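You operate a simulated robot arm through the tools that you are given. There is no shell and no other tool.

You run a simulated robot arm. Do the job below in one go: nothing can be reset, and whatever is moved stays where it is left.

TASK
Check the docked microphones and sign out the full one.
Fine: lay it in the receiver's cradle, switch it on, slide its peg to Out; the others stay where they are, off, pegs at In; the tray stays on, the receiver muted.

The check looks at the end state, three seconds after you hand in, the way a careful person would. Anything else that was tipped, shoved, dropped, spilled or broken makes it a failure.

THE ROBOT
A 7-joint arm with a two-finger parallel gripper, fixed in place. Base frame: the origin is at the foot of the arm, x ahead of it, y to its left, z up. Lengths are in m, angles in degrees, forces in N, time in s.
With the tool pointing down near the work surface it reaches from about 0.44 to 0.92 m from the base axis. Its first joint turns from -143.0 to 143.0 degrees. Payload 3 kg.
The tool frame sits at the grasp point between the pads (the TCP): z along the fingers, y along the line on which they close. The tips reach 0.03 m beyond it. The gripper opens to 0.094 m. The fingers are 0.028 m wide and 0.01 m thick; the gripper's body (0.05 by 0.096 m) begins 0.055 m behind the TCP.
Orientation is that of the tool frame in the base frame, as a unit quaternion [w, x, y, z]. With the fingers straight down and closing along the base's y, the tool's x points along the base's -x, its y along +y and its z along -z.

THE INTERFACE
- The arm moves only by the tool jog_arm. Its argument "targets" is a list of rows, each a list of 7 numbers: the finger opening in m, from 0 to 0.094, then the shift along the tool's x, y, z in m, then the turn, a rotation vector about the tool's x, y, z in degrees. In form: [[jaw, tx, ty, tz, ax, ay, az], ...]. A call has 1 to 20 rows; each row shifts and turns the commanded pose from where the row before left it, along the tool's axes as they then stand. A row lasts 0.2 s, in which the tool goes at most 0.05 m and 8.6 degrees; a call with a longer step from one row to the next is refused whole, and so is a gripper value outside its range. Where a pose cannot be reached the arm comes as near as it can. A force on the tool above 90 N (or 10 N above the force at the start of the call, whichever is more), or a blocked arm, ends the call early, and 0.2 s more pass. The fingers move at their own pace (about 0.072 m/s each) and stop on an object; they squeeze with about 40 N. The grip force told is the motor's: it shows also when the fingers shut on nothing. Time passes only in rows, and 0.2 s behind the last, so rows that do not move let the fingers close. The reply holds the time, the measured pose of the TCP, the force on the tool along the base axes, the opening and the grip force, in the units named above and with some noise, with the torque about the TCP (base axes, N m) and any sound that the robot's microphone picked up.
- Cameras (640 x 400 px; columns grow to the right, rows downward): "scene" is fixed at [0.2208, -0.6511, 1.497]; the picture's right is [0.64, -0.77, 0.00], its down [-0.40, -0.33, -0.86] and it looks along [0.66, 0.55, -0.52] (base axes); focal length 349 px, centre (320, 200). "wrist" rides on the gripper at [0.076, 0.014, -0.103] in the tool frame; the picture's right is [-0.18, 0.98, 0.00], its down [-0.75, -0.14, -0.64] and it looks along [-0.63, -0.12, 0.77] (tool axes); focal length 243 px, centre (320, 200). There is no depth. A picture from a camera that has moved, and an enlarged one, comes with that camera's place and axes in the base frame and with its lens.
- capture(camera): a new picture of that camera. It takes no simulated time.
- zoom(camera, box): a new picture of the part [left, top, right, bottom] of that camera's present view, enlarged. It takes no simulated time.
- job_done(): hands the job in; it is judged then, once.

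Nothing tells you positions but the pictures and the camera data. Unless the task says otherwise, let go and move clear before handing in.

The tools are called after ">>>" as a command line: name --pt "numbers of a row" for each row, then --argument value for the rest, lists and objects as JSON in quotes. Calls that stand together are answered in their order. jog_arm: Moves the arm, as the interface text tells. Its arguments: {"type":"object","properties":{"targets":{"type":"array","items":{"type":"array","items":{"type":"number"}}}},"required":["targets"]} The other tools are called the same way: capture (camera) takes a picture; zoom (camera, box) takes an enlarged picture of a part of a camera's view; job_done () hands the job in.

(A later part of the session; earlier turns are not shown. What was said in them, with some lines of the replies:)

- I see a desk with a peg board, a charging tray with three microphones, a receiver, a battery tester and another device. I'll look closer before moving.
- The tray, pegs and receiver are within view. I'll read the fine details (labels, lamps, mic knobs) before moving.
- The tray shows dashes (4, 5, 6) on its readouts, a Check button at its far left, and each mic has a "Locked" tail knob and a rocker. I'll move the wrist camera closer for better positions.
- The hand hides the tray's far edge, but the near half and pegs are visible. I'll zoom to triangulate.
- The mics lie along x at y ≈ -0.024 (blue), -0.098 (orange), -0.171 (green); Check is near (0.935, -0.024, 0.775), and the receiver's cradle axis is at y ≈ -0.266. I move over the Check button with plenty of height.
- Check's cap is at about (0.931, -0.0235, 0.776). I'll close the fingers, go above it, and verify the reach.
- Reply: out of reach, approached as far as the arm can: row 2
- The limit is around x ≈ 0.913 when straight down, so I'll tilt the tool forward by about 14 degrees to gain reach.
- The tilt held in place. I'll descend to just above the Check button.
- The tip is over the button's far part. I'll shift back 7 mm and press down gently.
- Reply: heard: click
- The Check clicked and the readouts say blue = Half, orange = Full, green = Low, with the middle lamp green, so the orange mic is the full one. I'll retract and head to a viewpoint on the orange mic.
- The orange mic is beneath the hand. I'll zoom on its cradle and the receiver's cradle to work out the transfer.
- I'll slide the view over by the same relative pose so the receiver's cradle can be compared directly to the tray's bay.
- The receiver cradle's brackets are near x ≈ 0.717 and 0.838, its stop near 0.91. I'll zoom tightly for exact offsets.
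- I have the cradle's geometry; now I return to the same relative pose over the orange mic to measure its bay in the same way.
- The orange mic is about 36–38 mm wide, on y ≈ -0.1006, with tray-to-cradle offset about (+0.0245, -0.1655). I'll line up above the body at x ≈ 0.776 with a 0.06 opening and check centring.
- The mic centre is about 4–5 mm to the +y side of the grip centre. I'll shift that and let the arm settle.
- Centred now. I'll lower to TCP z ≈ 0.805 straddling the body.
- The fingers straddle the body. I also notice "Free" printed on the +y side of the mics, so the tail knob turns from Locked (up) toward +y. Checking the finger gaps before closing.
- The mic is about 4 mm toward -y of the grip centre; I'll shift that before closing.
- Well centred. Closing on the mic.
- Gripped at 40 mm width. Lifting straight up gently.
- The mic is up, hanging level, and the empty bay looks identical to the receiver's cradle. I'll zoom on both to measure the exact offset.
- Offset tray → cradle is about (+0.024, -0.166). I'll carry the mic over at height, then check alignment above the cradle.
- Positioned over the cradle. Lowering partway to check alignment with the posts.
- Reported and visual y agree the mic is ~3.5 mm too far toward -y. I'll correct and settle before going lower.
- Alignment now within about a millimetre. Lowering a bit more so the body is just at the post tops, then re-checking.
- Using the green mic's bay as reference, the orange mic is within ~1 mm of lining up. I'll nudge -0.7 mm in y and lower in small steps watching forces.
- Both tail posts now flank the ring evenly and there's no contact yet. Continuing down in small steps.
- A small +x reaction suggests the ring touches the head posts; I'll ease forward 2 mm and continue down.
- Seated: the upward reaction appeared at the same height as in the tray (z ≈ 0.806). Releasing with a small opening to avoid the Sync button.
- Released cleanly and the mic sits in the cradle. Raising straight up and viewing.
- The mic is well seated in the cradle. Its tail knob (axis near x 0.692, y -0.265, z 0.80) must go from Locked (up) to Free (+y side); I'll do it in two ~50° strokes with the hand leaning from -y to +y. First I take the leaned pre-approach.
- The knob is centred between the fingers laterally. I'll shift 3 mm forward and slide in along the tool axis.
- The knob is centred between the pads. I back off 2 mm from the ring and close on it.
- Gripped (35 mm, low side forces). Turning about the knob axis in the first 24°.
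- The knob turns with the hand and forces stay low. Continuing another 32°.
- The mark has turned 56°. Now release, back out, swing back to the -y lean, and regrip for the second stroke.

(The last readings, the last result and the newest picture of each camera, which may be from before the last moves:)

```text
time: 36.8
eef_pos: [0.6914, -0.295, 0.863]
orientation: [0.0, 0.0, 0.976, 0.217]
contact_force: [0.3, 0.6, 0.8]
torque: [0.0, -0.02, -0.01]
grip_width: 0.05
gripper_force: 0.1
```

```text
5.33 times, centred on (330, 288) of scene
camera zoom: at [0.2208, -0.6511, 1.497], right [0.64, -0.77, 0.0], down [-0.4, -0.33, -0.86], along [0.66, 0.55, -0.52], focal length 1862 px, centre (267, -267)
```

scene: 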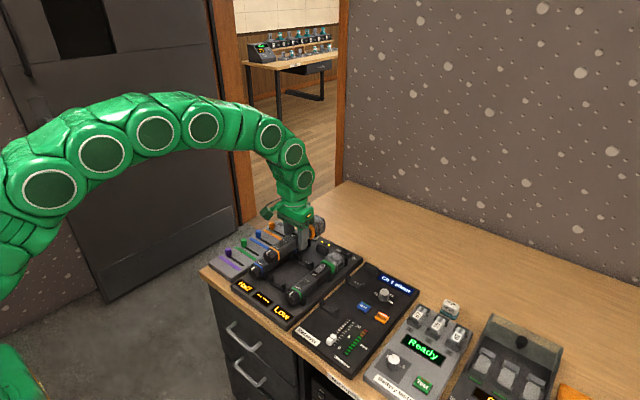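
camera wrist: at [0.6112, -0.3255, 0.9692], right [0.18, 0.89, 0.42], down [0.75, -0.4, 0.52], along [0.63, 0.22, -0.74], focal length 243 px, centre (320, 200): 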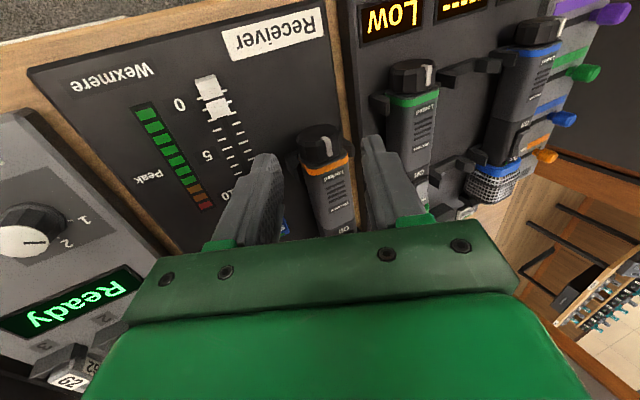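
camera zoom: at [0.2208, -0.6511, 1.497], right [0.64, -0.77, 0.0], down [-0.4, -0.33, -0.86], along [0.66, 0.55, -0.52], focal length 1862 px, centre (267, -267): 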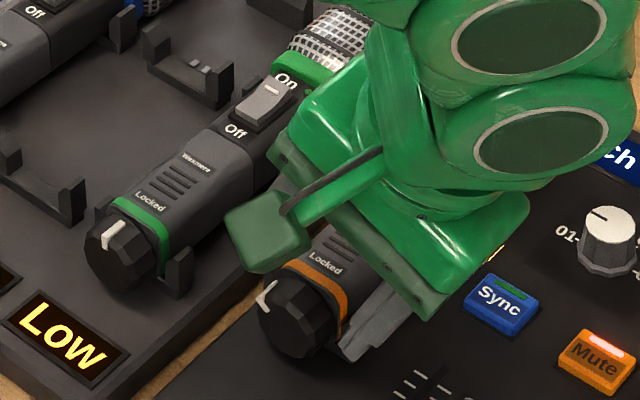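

The knob's mark now points about 56° toward +y and stays. For the remaining ~35° I'll grip at a -8° lean so the pads avoid the mark.

>>> jog_arm --pt "0.05 0 0.01027 0.0008 8.5 0 0" --pt "0.05 0 0.01027 0.0008 8.5 0 0" --pt "0.05 0 0 0 0 0 0" --pt "0.05 0 0 0.02 0 0 0" --pt "0.05 0 0 0.01 0 0 0" --pt "0.05 0 0 0 0 0 0" --pt "0.05 0 0 0 0 0 0"

>>> zoom --camera "wrist" --box '[220, 60, 420, 225]'

```text
time: 38.4
eef_pos: [0.689, -0.2706, 0.838]
orientation: [0.0, 0.0, 0.998, 0.07]
contact_force: [-0.5, -0.9, -0.5]
torque: [0.02, 0.03, -0.01]
grip_width: 0.05
gripper_force: 0.1
```

```text
2.42 times, centred on (320, 142) of wrist
camera zoom: at [0.6133, -0.2707, 0.9429], right [0.18, 0.97, 0.14], down [0.75, -0.23, 0.62], along [0.63, -0.01, -0.78], focal length 588 px, centre (320, 339)
```

zoom: 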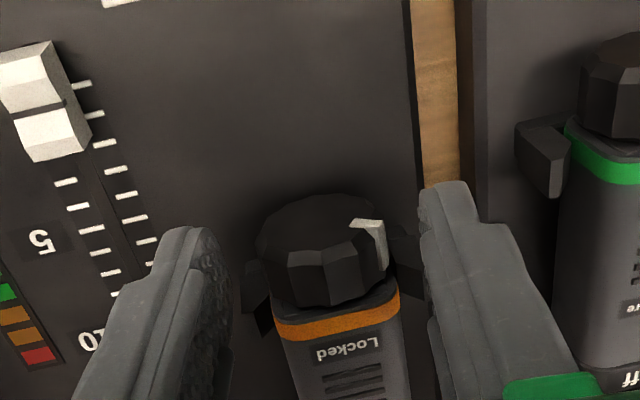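

Centred; sliding in and closing.

>>> jog_arm --pt "0.05 0 0 0.012 0 0 0" --pt "0.05 0 0 0.0075 0 0 0" --pt "0.05 0 0 0 0 0 0" --pt "0.04 0 0 0 0 0 0" --pt "0.025 0 0 0 0 0 0" --pt "0.02 0 0 0 0 0 0" --pt "0.02 0 0 0 0 0 0"

>>> zoom --camera "wrist" --box '[220, 60, 420, 225]'

```text
time: 40.0
eef_pos: [0.6913, -0.2687, 0.821]
orientation: [0.0, 0.0, 0.998, 0.07]
contact_force: [0.2, -2.1, 0.5]
torque: [-0.08, 0.08, -0.1]
grip_width: 0.0353
gripper_force: 40.1
```

```text
2.42 times, centred on (320, 142) of wrist
camera zoom: at [0.6145, -0.2683, 0.9239], right [0.18, 0.97, 0.14], down [0.75, -0.23, 0.62], along [0.63, -0.01, -0.78], focal length 588 px, centre (320, 339)
```

zoom: 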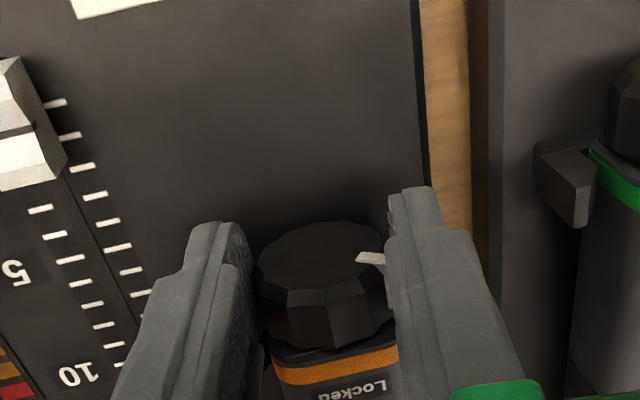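

Gripped again. Turning 32° more, watching torque for the Free stop.

>>> jog_arm --pt "0.02 0 0.0029 0.0002 8 0 0" --pt "0.02 0 0.0029 0.0002 8 0 0" --pt "0.02 0 0.0029 0.0002 8 0 0" --pt "0.02 0 0.0029 0.0002 8 0 0" --pt "0.02 0 0 0 0 0 0"

>>> zoom --camera "wrist" --box '[220, 60, 420, 225]'

```text
time: 41.2
eef_pos: [0.6901, -0.256, 0.8178]
orientation: [0.0, 0.0, 0.978, -0.208]
contact_force: [2.3, 13.8, 0.0]
torque: [0.55, 0.08, 0.51]
grip_width: 0.0347
gripper_force: 40.1
```

```text
2.42 times, centred on (320, 142) of wrist
camera zoom: at [0.6134, -0.2013, 0.9058], right [0.18, 0.9, -0.4], down [0.75, 0.13, 0.64], along [0.63, -0.42, -0.65], focal length 588 px, centre (320, 339)
```

zoom: 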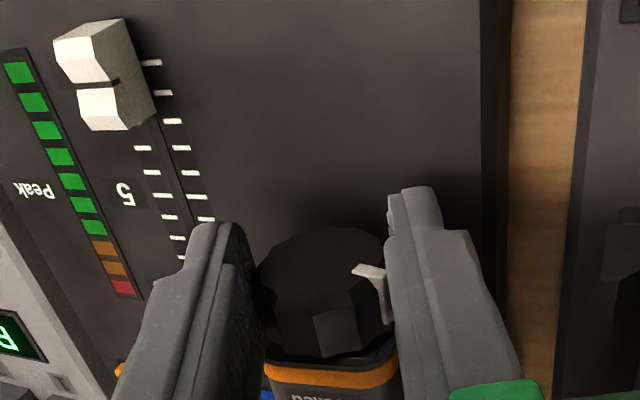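

A stop was felt (torque and side force rose). I'll release, back out along the tool, and inspect.

>>> jog_arm --pt "0.02 0 -0.0006 0 -2 0 0" --pt "0.04 0 0 0 0 0 0" --pt "0.046 0 0 0 0 0 0" --pt "0.048 0 0 -0.02 0 0 0" --pt "0.05 0 0 -0.035 0 0 0" --pt "0.05 0 -0.012 0 -8 0 0" --pt "0.05 0 -0.012 0 -8 0 0" --pt "0.05 0 -0.012 0 -6 0 0" --pt "0.05 0 0 -0.02 0 0 0" --pt "0.05 0 0 0 0 0 0"

>>> zoom --camera "wrist" --box '[220, 60, 420, 225]'

>>> zoom --camera "scene" --box '[270, 250, 390, 325]'

>>> zoom --camera "scene" --box '[305, 285, 345, 310]'

```text
time: 43.4
eef_pos: [0.6911, -0.2721, 0.8989]
orientation: [0.0, 0.0, 1.0, 0.0]
contact_force: [0.2, -0.7, -0.5]
torque: [0.01, -0.02, 0.03]
grip_width: 0.05
gripper_force: 0.1
```

```text
2.42 times, centred on (320, 142) of wrist
camera zoom: at [0.6146, -0.2572, 1.0004], right [0.18, 0.98, 0.0], down [0.75, -0.14, 0.64], along [0.63, -0.12, -0.77], focal length 588 px, centre (320, 339)
```

zoom: 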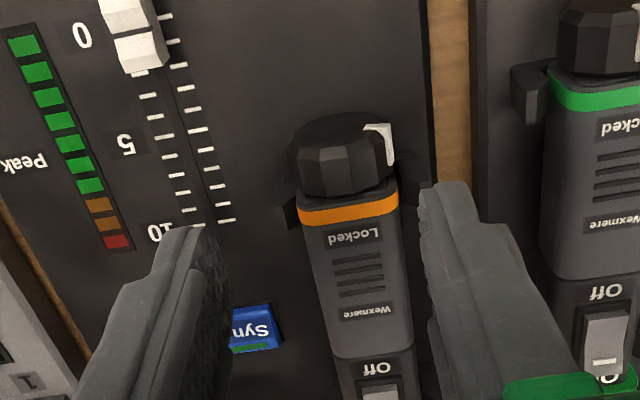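

```text
5.33 times, centred on (330, 288) of scene
camera zoom: at [0.2208, -0.6511, 1.497], right [0.64, -0.77, 0.0], down [-0.4, -0.33, -0.86], along [0.66, 0.55, -0.52], focal length 1862 px, centre (267, -267)
```

zoom: 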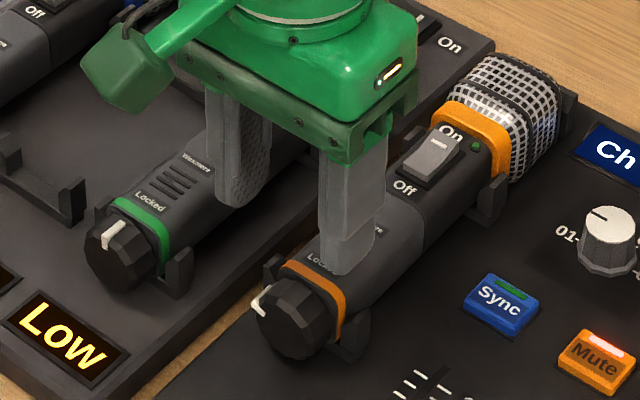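

```text
16.00 times, centred on (325, 298) of scene
camera zoom: at [0.2208, -0.6511, 1.497], right [0.64, -0.77, 0.0], down [-0.4, -0.33, -0.86], along [0.66, 0.55, -0.52], focal length 5586 px, centre (240, -1360)
```

zoom: 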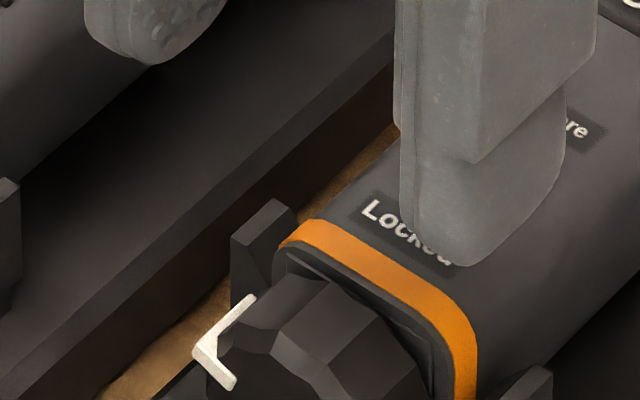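

The mark now points to the +y side (about 68–70°), where a stop was met, so that should be Free. Next, a look at the power rocker.

>>> jog_arm --pt "0.05 -0.03 0.005 -0.02 0 0 0" --pt "0.03 -0.03 0 -0.01 0 0 0" --pt "0.0 0 0 0 0 0 0" --pt "0.0 0 0 0 0 0 0" --pt "0.0 0 0 0 0 0 0"

>>> capture --camera "wrist"

>>> zoom --camera "wrist" --box '[250, 60, 410, 160]'

>>> zoom --camera "scene" --box '[330, 255, 370, 280]'

```text
time: 44.6
eef_pos: [0.7524, -0.2679, 0.929]
orientation: [0.001, -0.001, 1.0, 0.001]
contact_force: [-0.2, 0.3, -0.5]
torque: [0.0, -0.03, 0.01]
grip_width: 0.0
gripper_force: 33.1
```

```text
taken
camera wrist: at [0.6745, -0.253, 1.0316], right [0.18, 0.98, 0.0], down [0.75, -0.14, 0.64], along [0.63, -0.12, -0.77], focal length 243 px, centre (320, 200)
```

wrist: 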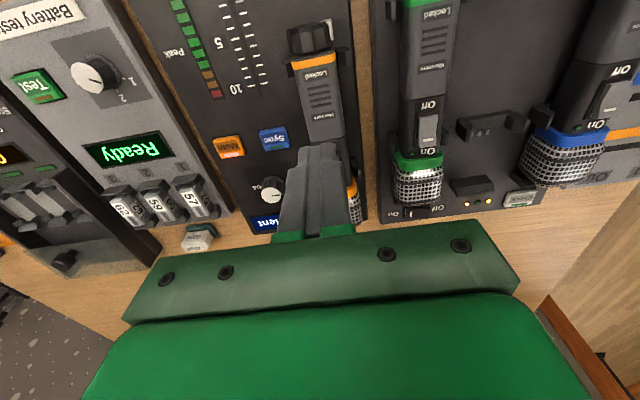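

```text
4.00 times, centred on (330, 110) of wrist
camera zoom: at [0.6745, -0.253, 1.0316], right [0.18, 0.98, 0.0], down [0.75, -0.14, 0.64], along [0.63, -0.12, -0.77], focal length 970 px, centre (280, 560)
```

zoom: 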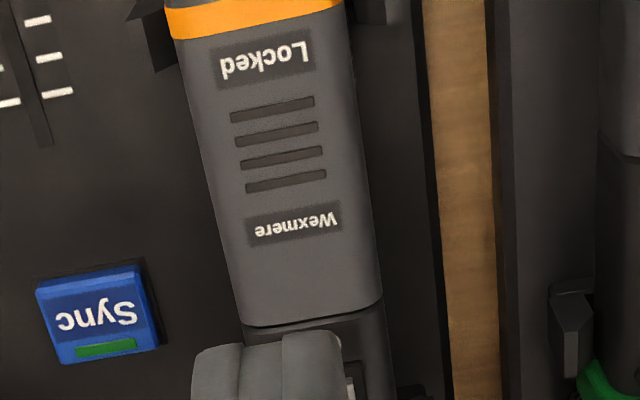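

```text
16.00 times, centred on (350, 268) of scene
camera zoom: at [0.2208, -0.6511, 1.497], right [0.64, -0.77, 0.0], down [-0.4, -0.33, -0.86], along [0.66, 0.55, -0.52], focal length 5586 px, centre (-160, -880)
```

zoom: 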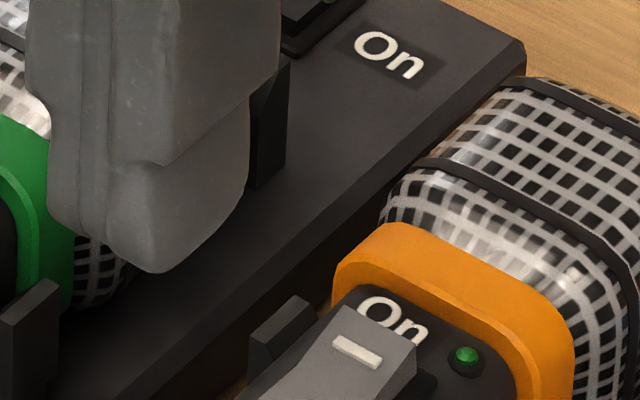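

The rocker's On end is raised, near (0.823, -0.264, 0.82). I'll tilt as before and move above it.

>>> jog_arm --pt "0 0 0 0 0 -7 0" --pt "0 0 0 0 0 -7 0" --pt "0 -0.0198 0.0012 0.0235 0 0 0" --pt "0 -0.0198 0.0012 0.0235 0 0 0" --pt "0 -0.0197 0.0012 0.0235 0 0 0" --pt "0 0 0 0 0 0 0" --pt "0 0 0 0 0 0 0"

>>> zoom --camera "wrist" --box '[240, 60, 400, 200]'

>>> zoom --camera "scene" --box '[325, 245, 389, 285]'

```text
time: 46.2
eef_pos: [0.8237, -0.2635, 0.8753]
orientation: [0.122, 0.0, 0.993, 0.0]
contact_force: [0.7, 0.0, -0.3]
torque: [-0.01, 0.03, 0.03]
grip_width: 0.0
gripper_force: 33.5
```

```text
2.86 times, centred on (320, 130) of wrist
camera zoom: at [0.7248, -0.2492, 0.9565], right [0.18, 0.98, 0.04], down [0.58, -0.14, 0.81], along [0.8, -0.12, -0.59], focal length 693 px, centre (320, 400)
```

zoom: 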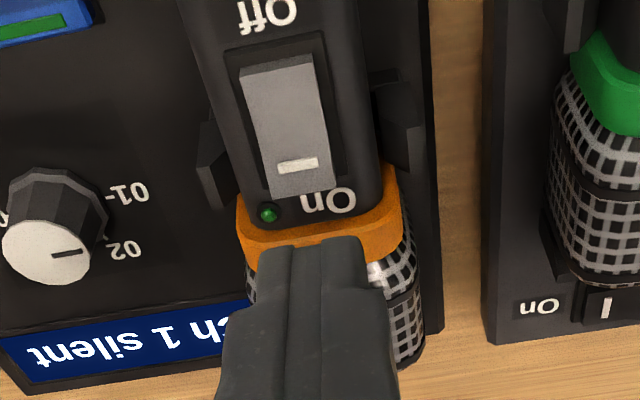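

```text
10.00 times, centred on (357, 265) of scene
camera zoom: at [0.2208, -0.6511, 1.497], right [0.64, -0.77, 0.0], down [-0.4, -0.33, -0.86], along [0.66, 0.55, -0.52], focal length 3491 px, centre (-50, -450)
```

zoom: 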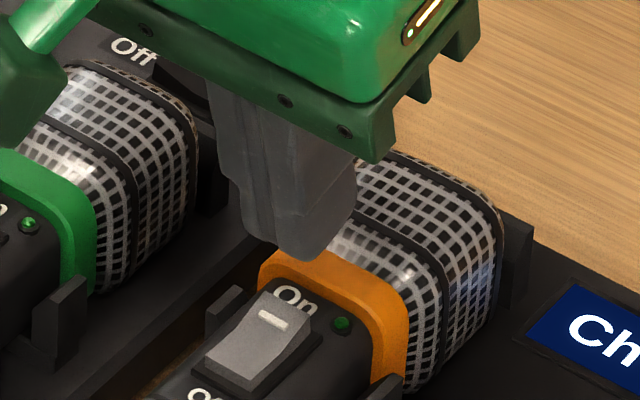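

Tip is right above the On end. Lowering to contact and pressing in 2 mm steps.

>>> jog_arm --pt "0 0.0024 -0.001 0.0097 0 0 0" --pt "0 0.0022 0 0.0092 0 0 0" --pt "0 0.0005 0 0.0019 0 0 0" --pt "0 0.0005 0 0.0019 0 0 0" --pt "0 0 0 0 0 0 0"

>>> zoom --camera "wrist" --box '[240, 60, 400, 200]'

>>> zoom --camera "scene" --box '[325, 245, 389, 285]'

```text
time: 47.4
eef_pos: [0.8252, -0.264, 0.8537]
orientation: [0.124, 0.0, 0.992, -0.001]
contact_force: [-3.8, -1.6, 41.6]
torque: [-0.05, 0.32, 0.03]
grip_width: 0.0
gripper_force: 32.8
```

```text
2.86 times, centred on (320, 130) of wrist
camera zoom: at [0.7258, -0.2492, 0.9349], right [0.18, 0.98, 0.04], down [0.57, -0.14, 0.81], along [0.8, -0.12, -0.59], focal length 693 px, centre (320, 400)
```

zoom: 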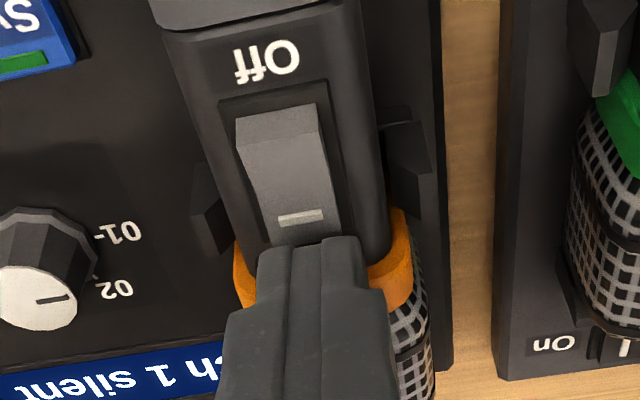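

```text
10.00 times, centred on (357, 265) of scene
camera zoom: at [0.2208, -0.6511, 1.497], right [0.64, -0.77, 0.0], down [-0.4, -0.33, -0.86], along [0.66, 0.55, -0.52], focal length 3491 px, centre (-50, -450)
```

zoom: 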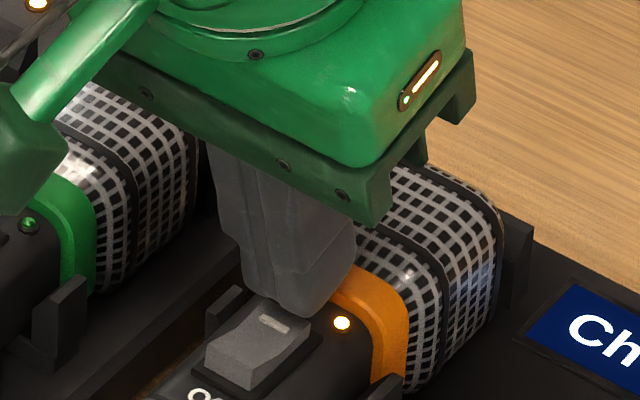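

The mic's LED has lit. Retracting upward and checking it stays on.

>>> jog_arm --pt "0 0 0 -0.01 0 0 0" --pt "0 0 0 -0.04 0 0 0" --pt "0 0 0 -0.045 0 0 0" --pt "0 0 0 -0.03 0 7 0" --pt "0 0.04 0 0 0 7 0" --pt "0 0.045 0 -0.01 0 0 0" --pt "0 0.045 0 -0.01 0 0 0" --pt "0 0 0 0 0 0 0"

>>> capture --camera "wrist"

>>> zoom --camera "scene" --box '[300, 230, 420, 310]'

>>> capture --camera "scene"

```text
time: 49.2
eef_pos: [0.6629, -0.2655, 0.9877]
orientation: [0.0, 0.0, 1.0, 0.0]
contact_force: [0.9, -0.4, 0.3]
torque: [-0.04, 0.02, 0.0]
grip_width: 0.0
gripper_force: 32.9
```

```text
taken
camera wrist: at [0.5867, -0.2521, 1.09], right [0.18, 0.98, 0.0], down [0.75, -0.14, 0.64], along [0.63, -0.12, -0.77], focal length 243 px, centre (320, 200)
```

wrist: 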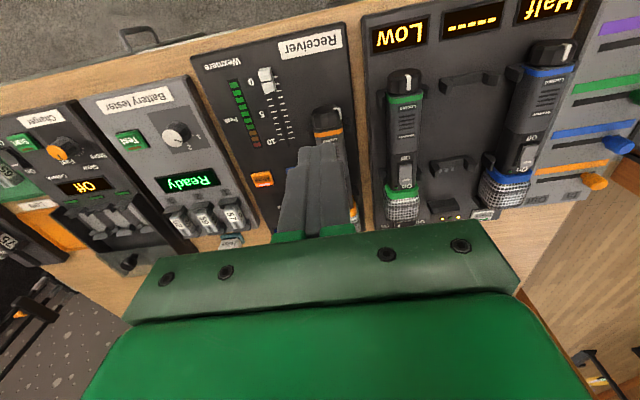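

```text
5.00 times, centred on (360, 270) of scene
camera zoom: at [0.2208, -0.6511, 1.497], right [0.64, -0.77, 0.0], down [-0.4, -0.33, -0.86], along [0.66, 0.55, -0.52], focal length 1746 px, centre (120, -150)
```

zoom: 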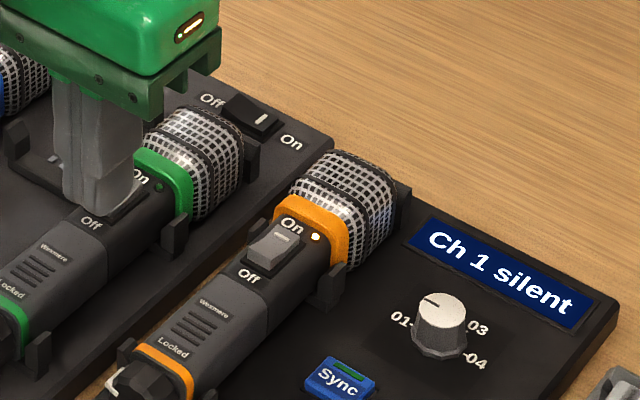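

```text
taken
```

scene: 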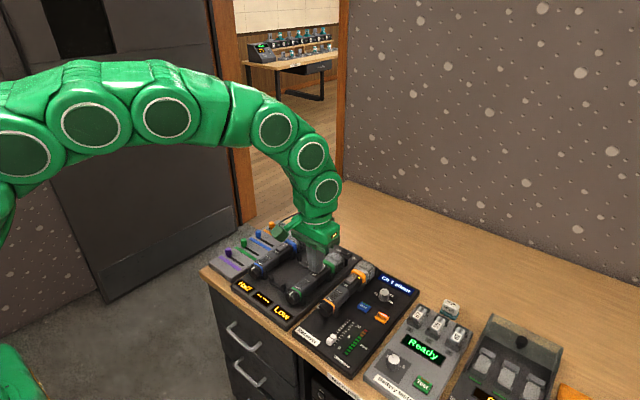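

The orange mic is on with its LED lit, in the cradle. Now to the sign-out board at far left: moving over the orange peg at a safe height.

>>> jog_arm --pt "0 -0.0171 0.0431 0 0 0 0" --pt "0 -0.0171 0.0431 0 0 0 0" --pt "0 -0.0171 0.0431 0 0 0 0" --pt "0 -0.0171 0.0431 0 0 0 0" --pt "0 -0.0171 0.0431 0 0 0 0" --pt "0 -0.0171 0.0431 0 0 0 0" --pt "0.05 -0.0171 0.0431 0.01 0 0 0" --pt "0.05 -0.0171 0.0431 0.01 0 0 0" --pt "0.05 0 0 0 0 0 0" --pt "0.05 0 0 0 0 0 0"

>>> capture --camera "wrist"

>>> zoom --camera "wrist" --box '[230, 60, 430, 200]'

>>> zoom --camera "scene" --box '[205, 205, 325, 280]'

```text
time: 51.4
eef_pos: [0.8036, 0.0826, 0.9661]
orientation: [-0.001, 0.001, 1.0, 0.0]
contact_force: [0.2, -0.4, -0.1]
torque: [0.01, 0.03, -0.03]
grip_width: 0.0498
gripper_force: 0.1
```

```text
taken
camera wrist: at [0.7262, 0.0959, 1.0688], right [0.18, 0.98, 0.0], down [0.75, -0.14, 0.64], along [0.63, -0.12, -0.77], focal length 243 px, centre (320, 200)
```

wrist: 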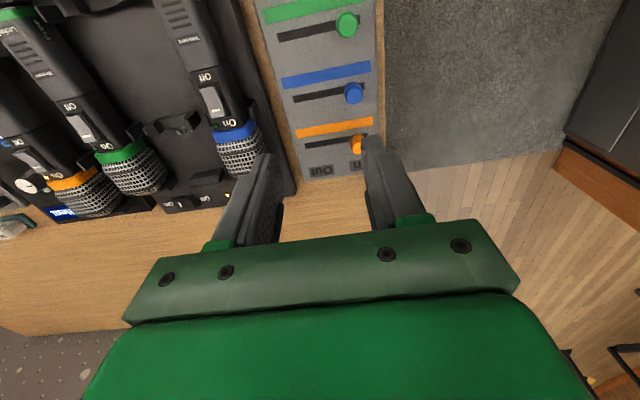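

```text
2.86 times, centred on (330, 130) of wrist
camera zoom: at [0.7262, 0.0959, 1.0688], right [0.18, 0.98, 0.0], down [0.75, -0.14, 0.64], along [0.63, -0.12, -0.77], focal length 693 px, centre (291, 400)
```

zoom: 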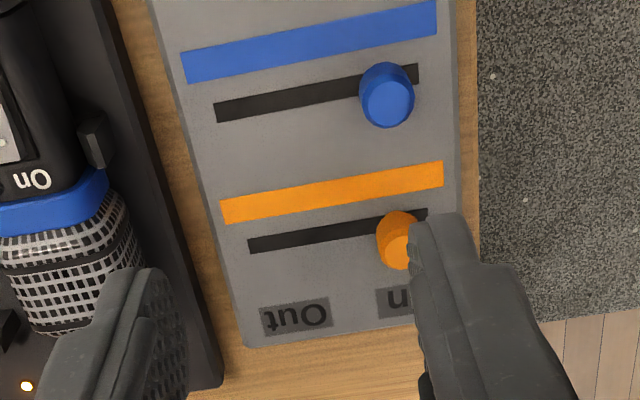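

```text
5.33 times, centred on (265, 242) of scene
camera zoom: at [0.2208, -0.6511, 1.497], right [0.64, -0.77, 0.0], down [-0.4, -0.33, -0.86], along [0.66, 0.55, -0.52], focal length 1862 px, centre (613, -27)
```

zoom: 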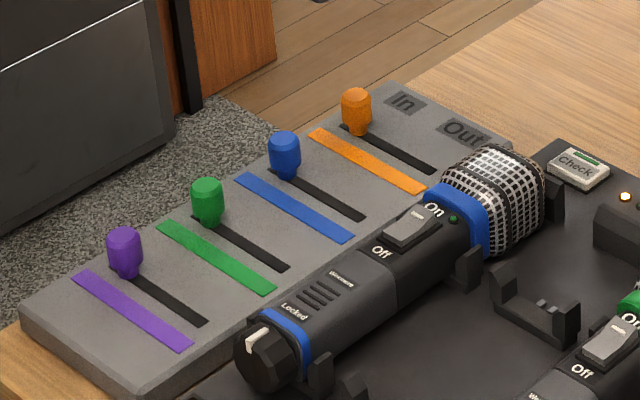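

The orange peg is at about (0.871, 0.115) with its slot running along y from 0.130 (In) to 0.048 (Out). I'll move above the peg and check centring.

>>> jog_arm --pt "0.05 -0.0225 0.0105 0.02 0 0 0" --pt "0.05 -0.0225 0.0105 0.03 0 0 0" --pt "0.05 -0.0225 0.0105 0.03 0 0 0" --pt "0.05 0 0 0 0 0 0" --pt "0.05 0 0 0 0 0 0"

>>> zoom --camera "wrist" --box '[220, 70, 420, 200]'

>>> zoom --camera "scene" --box '[235, 195, 315, 245]'

```text
time: 52.6
eef_pos: [0.8695, 0.1113, 0.8867]
orientation: [0.0, 0.0, 1.0, 0.0]
contact_force: [-0.3, 0.0, 0.6]
torque: [0.01, -0.01, -0.03]
grip_width: 0.05
gripper_force: 0.1
```

```text
3.08 times, centred on (320, 135) of wrist
camera zoom: at [0.793, 0.1256, 0.9892], right [0.18, 0.98, 0.0], down [0.75, -0.14, 0.64], along [0.63, -0.12, -0.77], focal length 746 px, centre (320, 400)
```

zoom: 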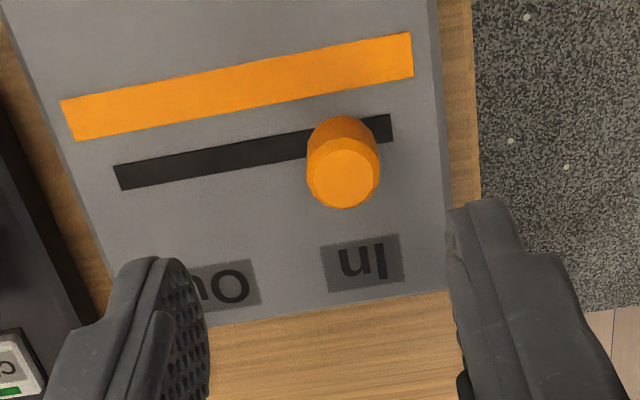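

```text
8.00 times, centred on (275, 220) of scene
camera zoom: at [0.2208, -0.6511, 1.497], right [0.64, -0.77, 0.0], down [-0.4, -0.33, -0.86], along [0.66, 0.55, -0.52], focal length 2793 px, centre (680, 40)
```

zoom: 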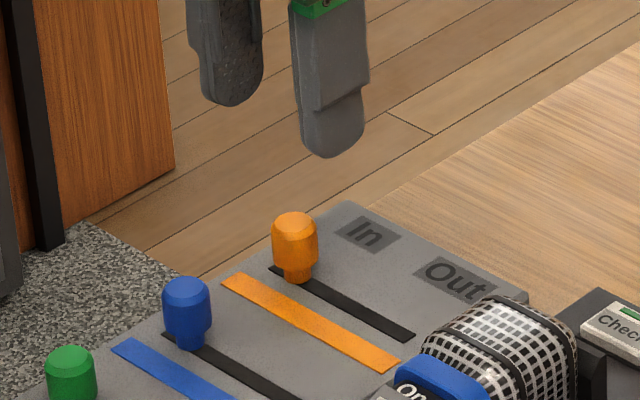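

Peg is 5.8 mm to +y of the grip centre. Correcting and lowering around it.

>>> jog_arm --pt "0.05 0 0.0058 0.02 0 0 0" --pt "0.05 0 0 0.02 0 0 0" --pt "0.05 0 0 0 0 0 0" --pt "0.05 0 0 0 0 0 0"

>>> zoom --camera "wrist" --box '[220, 90, 420, 220]'

>>> zoom --camera "scene" --box '[235, 195, 315, 245]'

```text
time: 53.6
eef_pos: [0.8693, 0.1164, 0.8473]
orientation: [-0.001, -0.001, 1.0, 0.0]
contact_force: [0.3, -0.3, 0.2]
torque: [-0.02, 0.01, 0.03]
grip_width: 0.0498
gripper_force: 0.2
```

```text
3.08 times, centred on (320, 155) of wrist
camera zoom: at [0.7922, 0.1313, 0.9501], right [0.18, 0.98, 0.0], down [0.75, -0.14, 0.64], along [0.63, -0.12, -0.77], focal length 746 px, centre (320, 338)
```

zoom: 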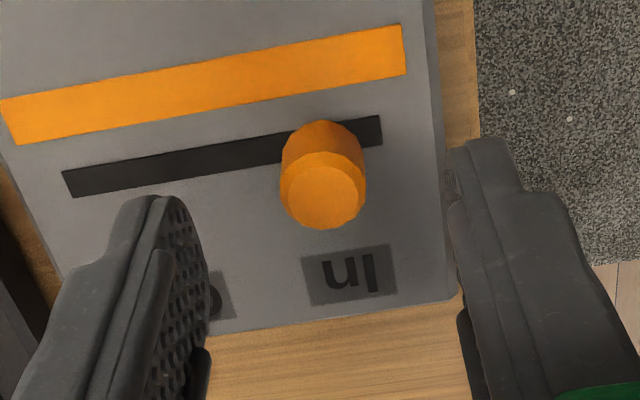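

```text
8.00 times, centred on (275, 220) of scene
camera zoom: at [0.2208, -0.6511, 1.497], right [0.64, -0.77, 0.0], down [-0.4, -0.33, -0.86], along [0.66, 0.55, -0.52], focal length 2793 px, centre (680, 40)
```

zoom: 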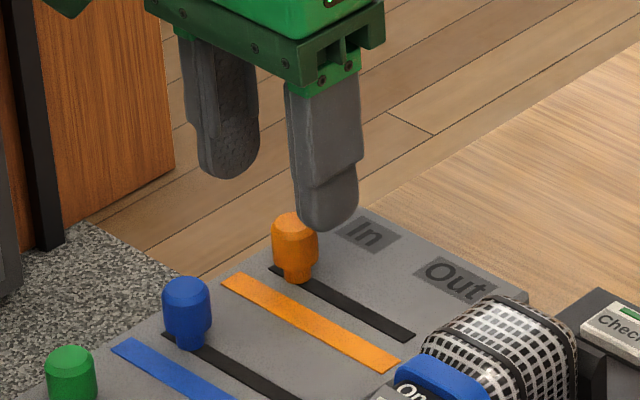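

Centred. Lowering the rest and gripping the peg lightly.

>>> jog_arm --pt "0.05 0 0.0004 0.015 0 0 0" --pt "0.05 0 0 0.012 0 0 0" --pt "0.05 0 0 0.006 0 0 0" --pt "0.05 0 0 0 0 0 0" --pt "0.03 0 0 0 0 0 0" --pt "0.012 0 0 0 0 0 0" --pt "0.01 0 0 0 0 0 0"

>>> zoom --camera "wrist" --box '[220, 110, 420, 240]'

>>> zoom --camera "scene" --box '[235, 195, 315, 245]'

```text
time: 55.2
eef_pos: [0.8682, 0.1167, 0.815]
orientation: [-0.001, 0.001, 1.0, 0.0]
contact_force: [-3.0, -16.0, 0.7]
torque: [0.0, 0.25, -0.1]
grip_width: 0.0188
gripper_force: 45.1
```

```text
3.08 times, centred on (320, 175) of wrist
camera zoom: at [0.7918, 0.1318, 0.9177], right [0.19, 0.98, 0.0], down [0.75, -0.14, 0.64], along [0.63, -0.12, -0.77], focal length 746 px, centre (320, 277)
```

zoom: 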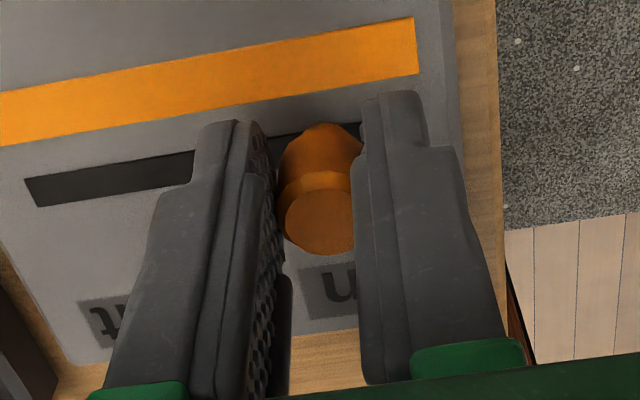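

```text
8.00 times, centred on (275, 220) of scene
camera zoom: at [0.2208, -0.6511, 1.497], right [0.64, -0.77, 0.0], down [-0.4, -0.33, -0.86], along [0.66, 0.55, -0.52], focal length 2793 px, centre (680, 40)
```

zoom: 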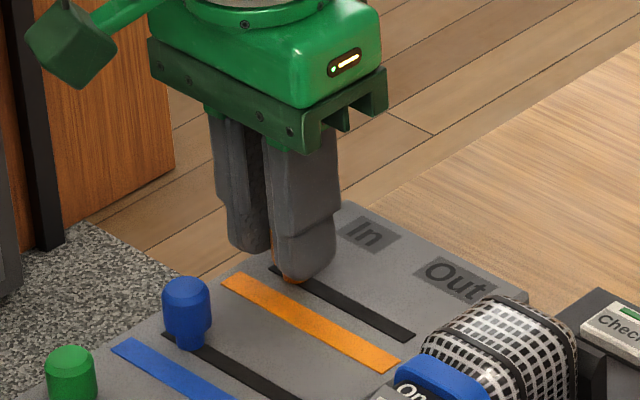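

Peg gripped. Sliding toward Out (-y) in steps.

>>> jog_arm --pt "0.01 0 -0.01 0 0 0 0" --pt "0.01 0 -0.01 0 0 0 0" --pt "0.01 0 -0.01 0 0 0 0" --pt "0.01 0 -0.01 0 0 0 0" --pt "0.01 0 -0.008 0 0 0 0" --pt "0.01 0 0 0 0 0 0"

>>> zoom --camera "wrist" --box '[220, 110, 420, 240]'

>>> zoom --camera "scene" --box '[235, 195, 315, 245]'

```text
time: 56.6
eef_pos: [0.8687, 0.0715, 0.8157]
orientation: [-0.001, 0.001, 1.0, 0.0]
contact_force: [-33.6, -0.2, 15.5]
torque: [-0.36, 0.89, 0.0]
grip_width: 0.0184
gripper_force: 44.9
```

```text
3.08 times, centred on (320, 175) of wrist
camera zoom: at [0.7921, 0.0862, 0.9176], right [0.18, 0.98, 0.0], down [0.75, -0.14, 0.64], along [0.63, -0.12, -0.77], focal length 746 px, centre (320, 277)
```

zoom: 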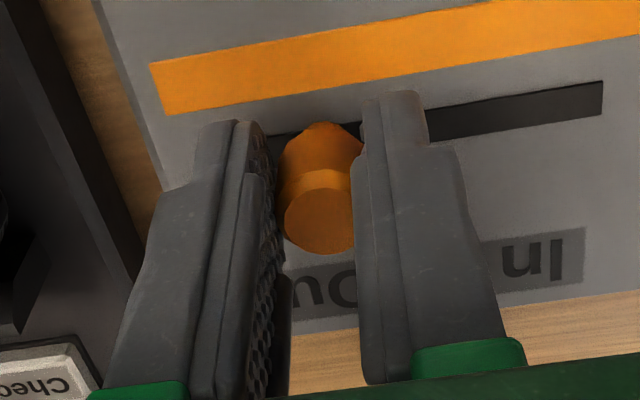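

```text
8.00 times, centred on (275, 220) of scene
camera zoom: at [0.2208, -0.6511, 1.497], right [0.64, -0.77, 0.0], down [-0.4, -0.33, -0.86], along [0.66, 0.55, -0.52], focal length 2793 px, centre (680, 40)
```

zoom: 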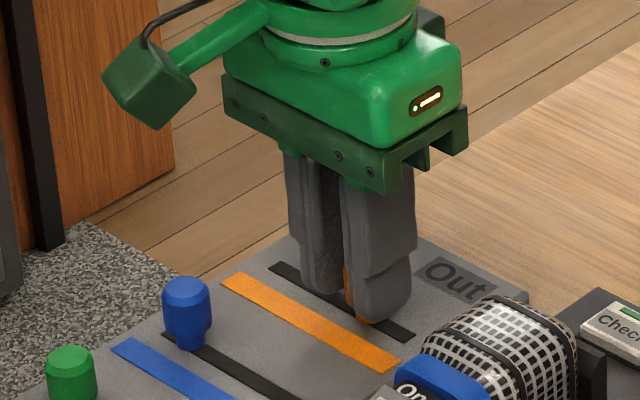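

The peg has moved most of the way, with some side load in x; I'll ease -x slightly and finish the slide.

>>> jog_arm --pt "0.01 0.002 0 0 0 0 0" --pt "0.01 0.0005 -0.004 0 0 0 0" --pt "0.01 0.0003 -0.004 0 0 0 0" --pt "0.01 0 0 0 0 0 0"

>>> zoom --camera "wrist" --box '[220, 110, 420, 240]'

```text
time: 57.6
eef_pos: [0.8679, 0.0648, 0.8142]
orientation: [0.002, 0.0, 1.0, 0.0]
contact_force: [36.3, -0.2, -8.2]
torque: [-0.37, -0.97, -0.01]
grip_width: 0.0185
gripper_force: 44.4
```

```text
3.08 times, centred on (320, 175) of wrist
camera zoom: at [0.7911, 0.0791, 0.9174], right [0.18, 0.98, 0.0], down [0.75, -0.14, 0.64], along [0.63, -0.12, -0.76], focal length 746 px, centre (320, 277)
```

zoom: 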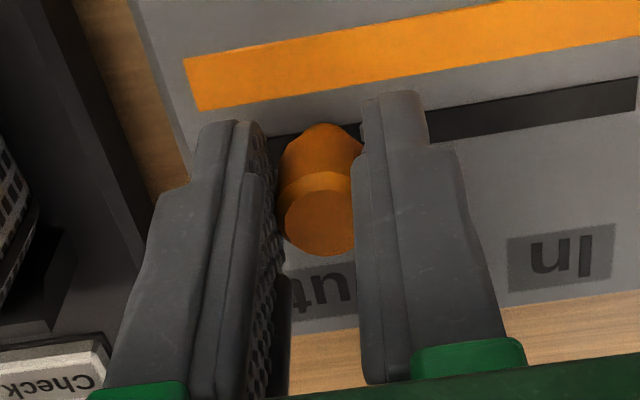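

Over-corrected slightly; balancing x and continuing a few mm.

>>> jog_arm --pt "0.01 -0.0013 0 0 0 0 0" --pt "0.01 0 -0.002 0 0 0 0" --pt "0.01 0 -0.002 0 0 0 0" --pt "0.01 0 0 0 0 0 0"

>>> zoom --camera "wrist" --box '[180, 90, 420, 240]'

>>> zoom --camera "scene" --box '[235, 195, 315, 245]'

```text
time: 58.6
eef_pos: [0.8684, 0.0619, 0.8158]
orientation: [0.0, -0.001, 1.0, 0.001]
contact_force: [-14.3, 19.8, 34.1]
torque: [0.2, 0.15, 0.15]
grip_width: 0.0189
gripper_force: 45.3
```

```text
2.67 times, centred on (300, 165) of wrist
camera zoom: at [0.7913, 0.0756, 0.9175], right [0.18, 0.98, 0.0], down [0.75, -0.14, 0.64], along [0.63, -0.12, -0.77], focal length 647 px, centre (373, 293)
```

zoom: 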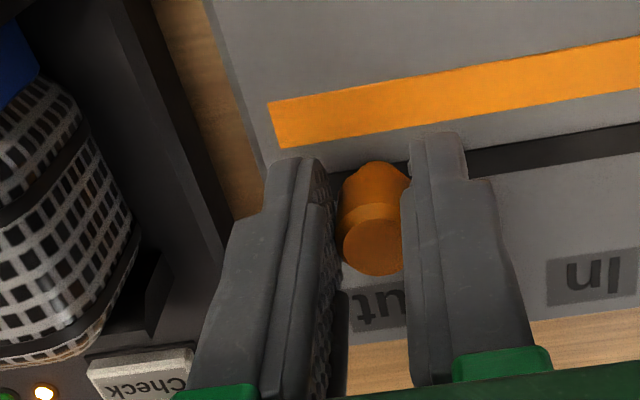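

```text
8.00 times, centred on (275, 220) of scene
camera zoom: at [0.2208, -0.6511, 1.497], right [0.64, -0.77, 0.0], down [-0.4, -0.33, -0.86], along [0.66, 0.55, -0.52], focal length 2793 px, centre (680, 40)
```

zoom: 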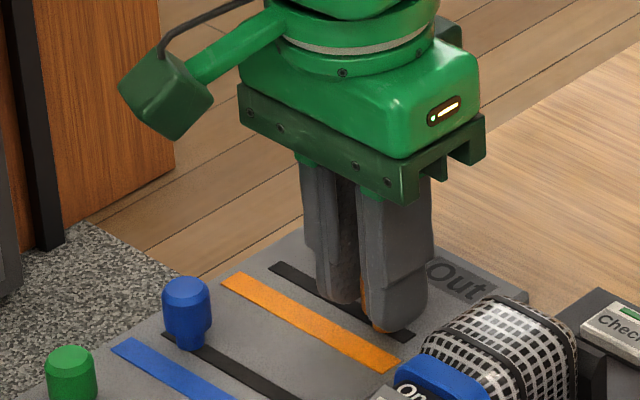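

The Out stop was reached (y ≈ 0.061). Releasing and lifting clear.

>>> jog_arm --pt "0.01 0.0 0.0004 0 0 0 0" --pt "0.024 0 0 0 0 0 0" --pt "0.034 0 0 0 0 0 0" --pt "0.036 0 0 -0.01 0 0 0" --pt "0.036 0 0 -0.03 0 0 0" --pt "0.036 0 0 -0.04 0 0 0" --pt "0.036 0 0 -0.04 0 0 0" --pt "0.036 0.03 0 -0.03 0 0 0" --pt "0.036 0.04 0 -0.02 0 0 0" --pt "0.036 0.04 0 0 0 0 0" --pt "0.036 0.04 0 0 0 0 0" --pt "0.036 0 0 0 0 0 0"

>>> capture --camera "wrist"

>>> zoom --camera "scene" --box '[195, 200, 355, 300]'

>>> zoom --camera "scene" --box '[280, 240, 440, 340]'

>>> capture --camera "scene"

```text
time: 61.2
eef_pos: [0.7164, 0.0611, 0.9836]
orientation: [0.0, 0.0, 1.0, 0.0]
contact_force: [-0.2, -0.4, 0.4]
torque: [0.0, 0.03, 0.02]
grip_width: 0.0359
gripper_force: 0.0
```

```text
taken
camera wrist: at [0.6395, 0.0756, 1.0869], right [0.18, 0.98, 0.0], down [0.75, -0.14, 0.64], along [0.63, -0.12, -0.77], focal length 243 px, centre (320, 200)
```

wrist: 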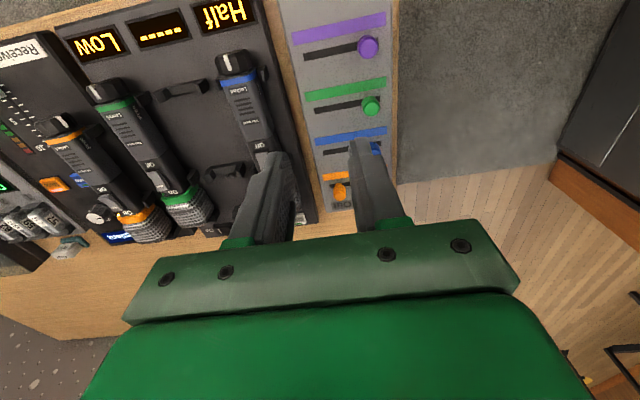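

```text
4.00 times, centred on (275, 250) of scene
camera zoom: at [0.2208, -0.6511, 1.497], right [0.64, -0.77, 0.0], down [-0.4, -0.33, -0.86], along [0.66, 0.55, -0.52], focal length 1396 px, centre (500, 0)
```

zoom: 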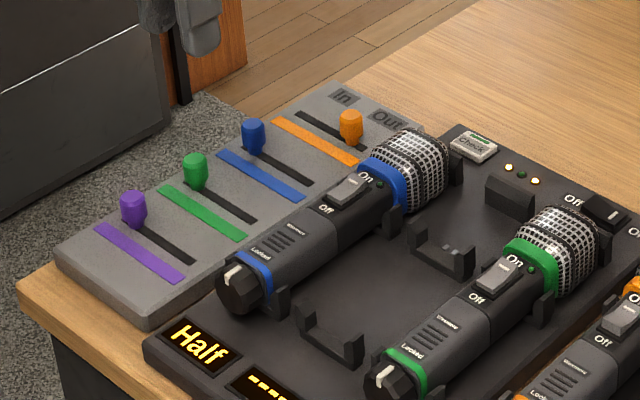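

```text
4.00 times, centred on (360, 290) of scene
camera zoom: at [0.2208, -0.6511, 1.497], right [0.64, -0.77, 0.0], down [-0.4, -0.33, -0.86], along [0.66, 0.55, -0.52], focal length 1396 px, centre (160, -160)
```

zoom: 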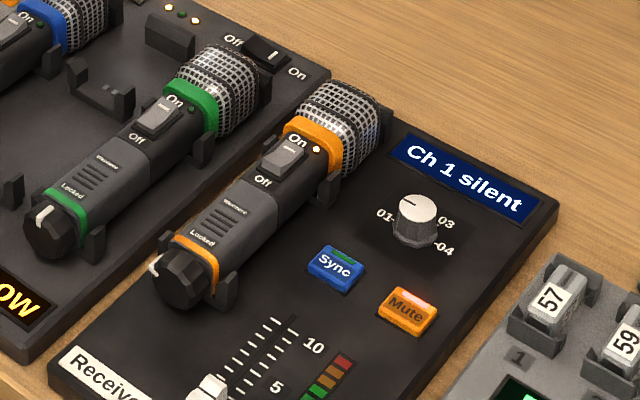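

```text
taken
```

scene: 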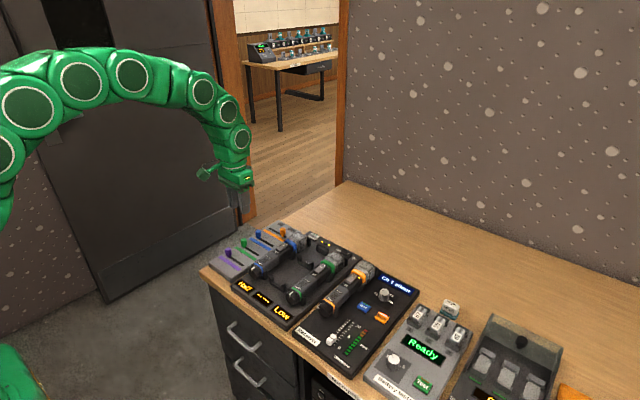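

The orange peg sits at the Out end and everything else looks unchanged. A final close inspection of the peg, mic and receiver.

>>> zoom --camera "scene" --box '[250, 210, 314, 250]'

>>> zoom --camera "scene" --box '[310, 250, 390, 320]'

>>> zoom --camera "wrist" --box '[0, 60, 260, 250]'

>>> zoom --camera "wrist" --box '[280, 0, 420, 220]'

```text
10.00 times, centred on (282, 230) of scene
camera zoom: at [0.2208, -0.6511, 1.497], right [0.64, -0.77, 0.0], down [-0.4, -0.33, -0.86], along [0.66, 0.55, -0.52], focal length 3491 px, centre (700, -100)
```

zoom: 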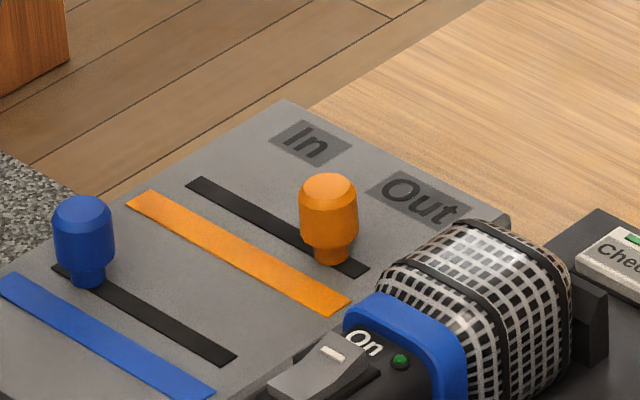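

```text
5.71 times, centred on (350, 285) of scene
camera zoom: at [0.2208, -0.6511, 1.497], right [0.64, -0.77, 0.0], down [-0.4, -0.33, -0.86], along [0.66, 0.55, -0.52], focal length 1995 px, centre (149, -286)
```

zoom: 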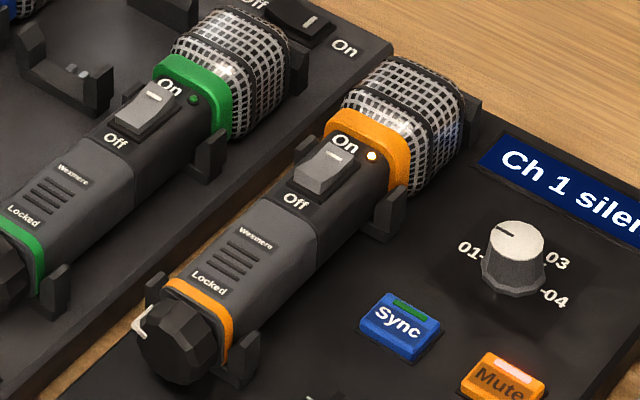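

```text
2.11 times, centred on (130, 155) of wrist
camera zoom: at [0.6395, 0.0756, 1.0869], right [0.18, 0.98, 0.0], down [0.75, -0.14, 0.64], along [0.63, -0.12, -0.77], focal length 511 px, centre (720, 295)
```

zoom: 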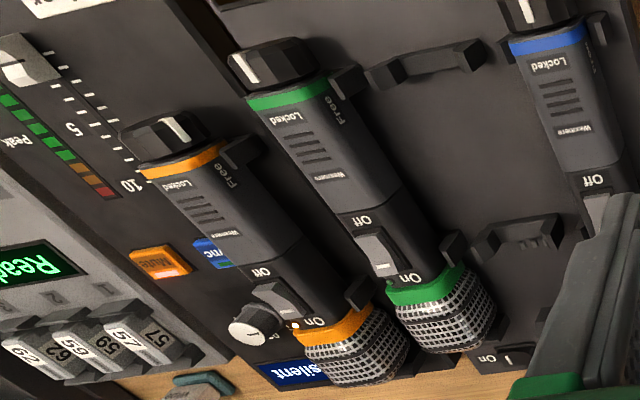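

```text
1.82 times, centred on (350, 110) of wrist
camera zoom: at [0.6395, 0.0756, 1.0869], right [0.18, 0.98, 0.0], down [0.75, -0.14, 0.64], along [0.63, -0.12, -0.77], focal length 441 px, centre (266, 364)
```

zoom: 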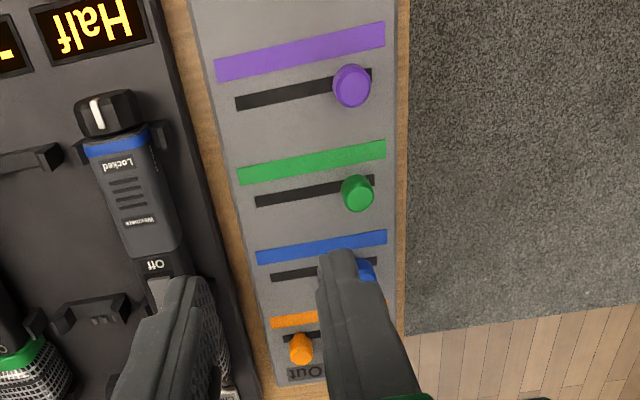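

The final state looks right:
- **Orange mic (Full):** it lies in the receiver's cradle, switched on with its lamp lit. I turned its tail knob from Locked to Free first.
- **Orange peg:** it is fully at Out.
- **Other mics:** blue and green are docked and off. The other three pegs are still at In.
- **Tray and receiver:** the tray is still on and the receiver's Mute lamp is still lit.

The arm is clear, so I'm handing in.

>>> job_done

```text
The job is handed in.
```

The orange microphone was the full one. It now lies in the receiver's cradle, switched on with its lamp lit, and its peg is at Out. I have handed the job in, but no pass or fail result has come back yet.

- **Check result:** pressing Check on the tray showed blue as Half, orange as Full and green as Low.
- **Lock knob:** the orange mic's tail knob was set to Locked. I turned it toward Free until it met a stop, then pressed the power switch to On. I left the knob there, at about 70° rather than a full quarter turn.
- **Everything else:** blue and green are still docked, off and locked, and the other three pegs are at In. The tray is still on and the receiver's Mute lamp is lit. I saw nothing else tipped or moved, and the arm is clear.
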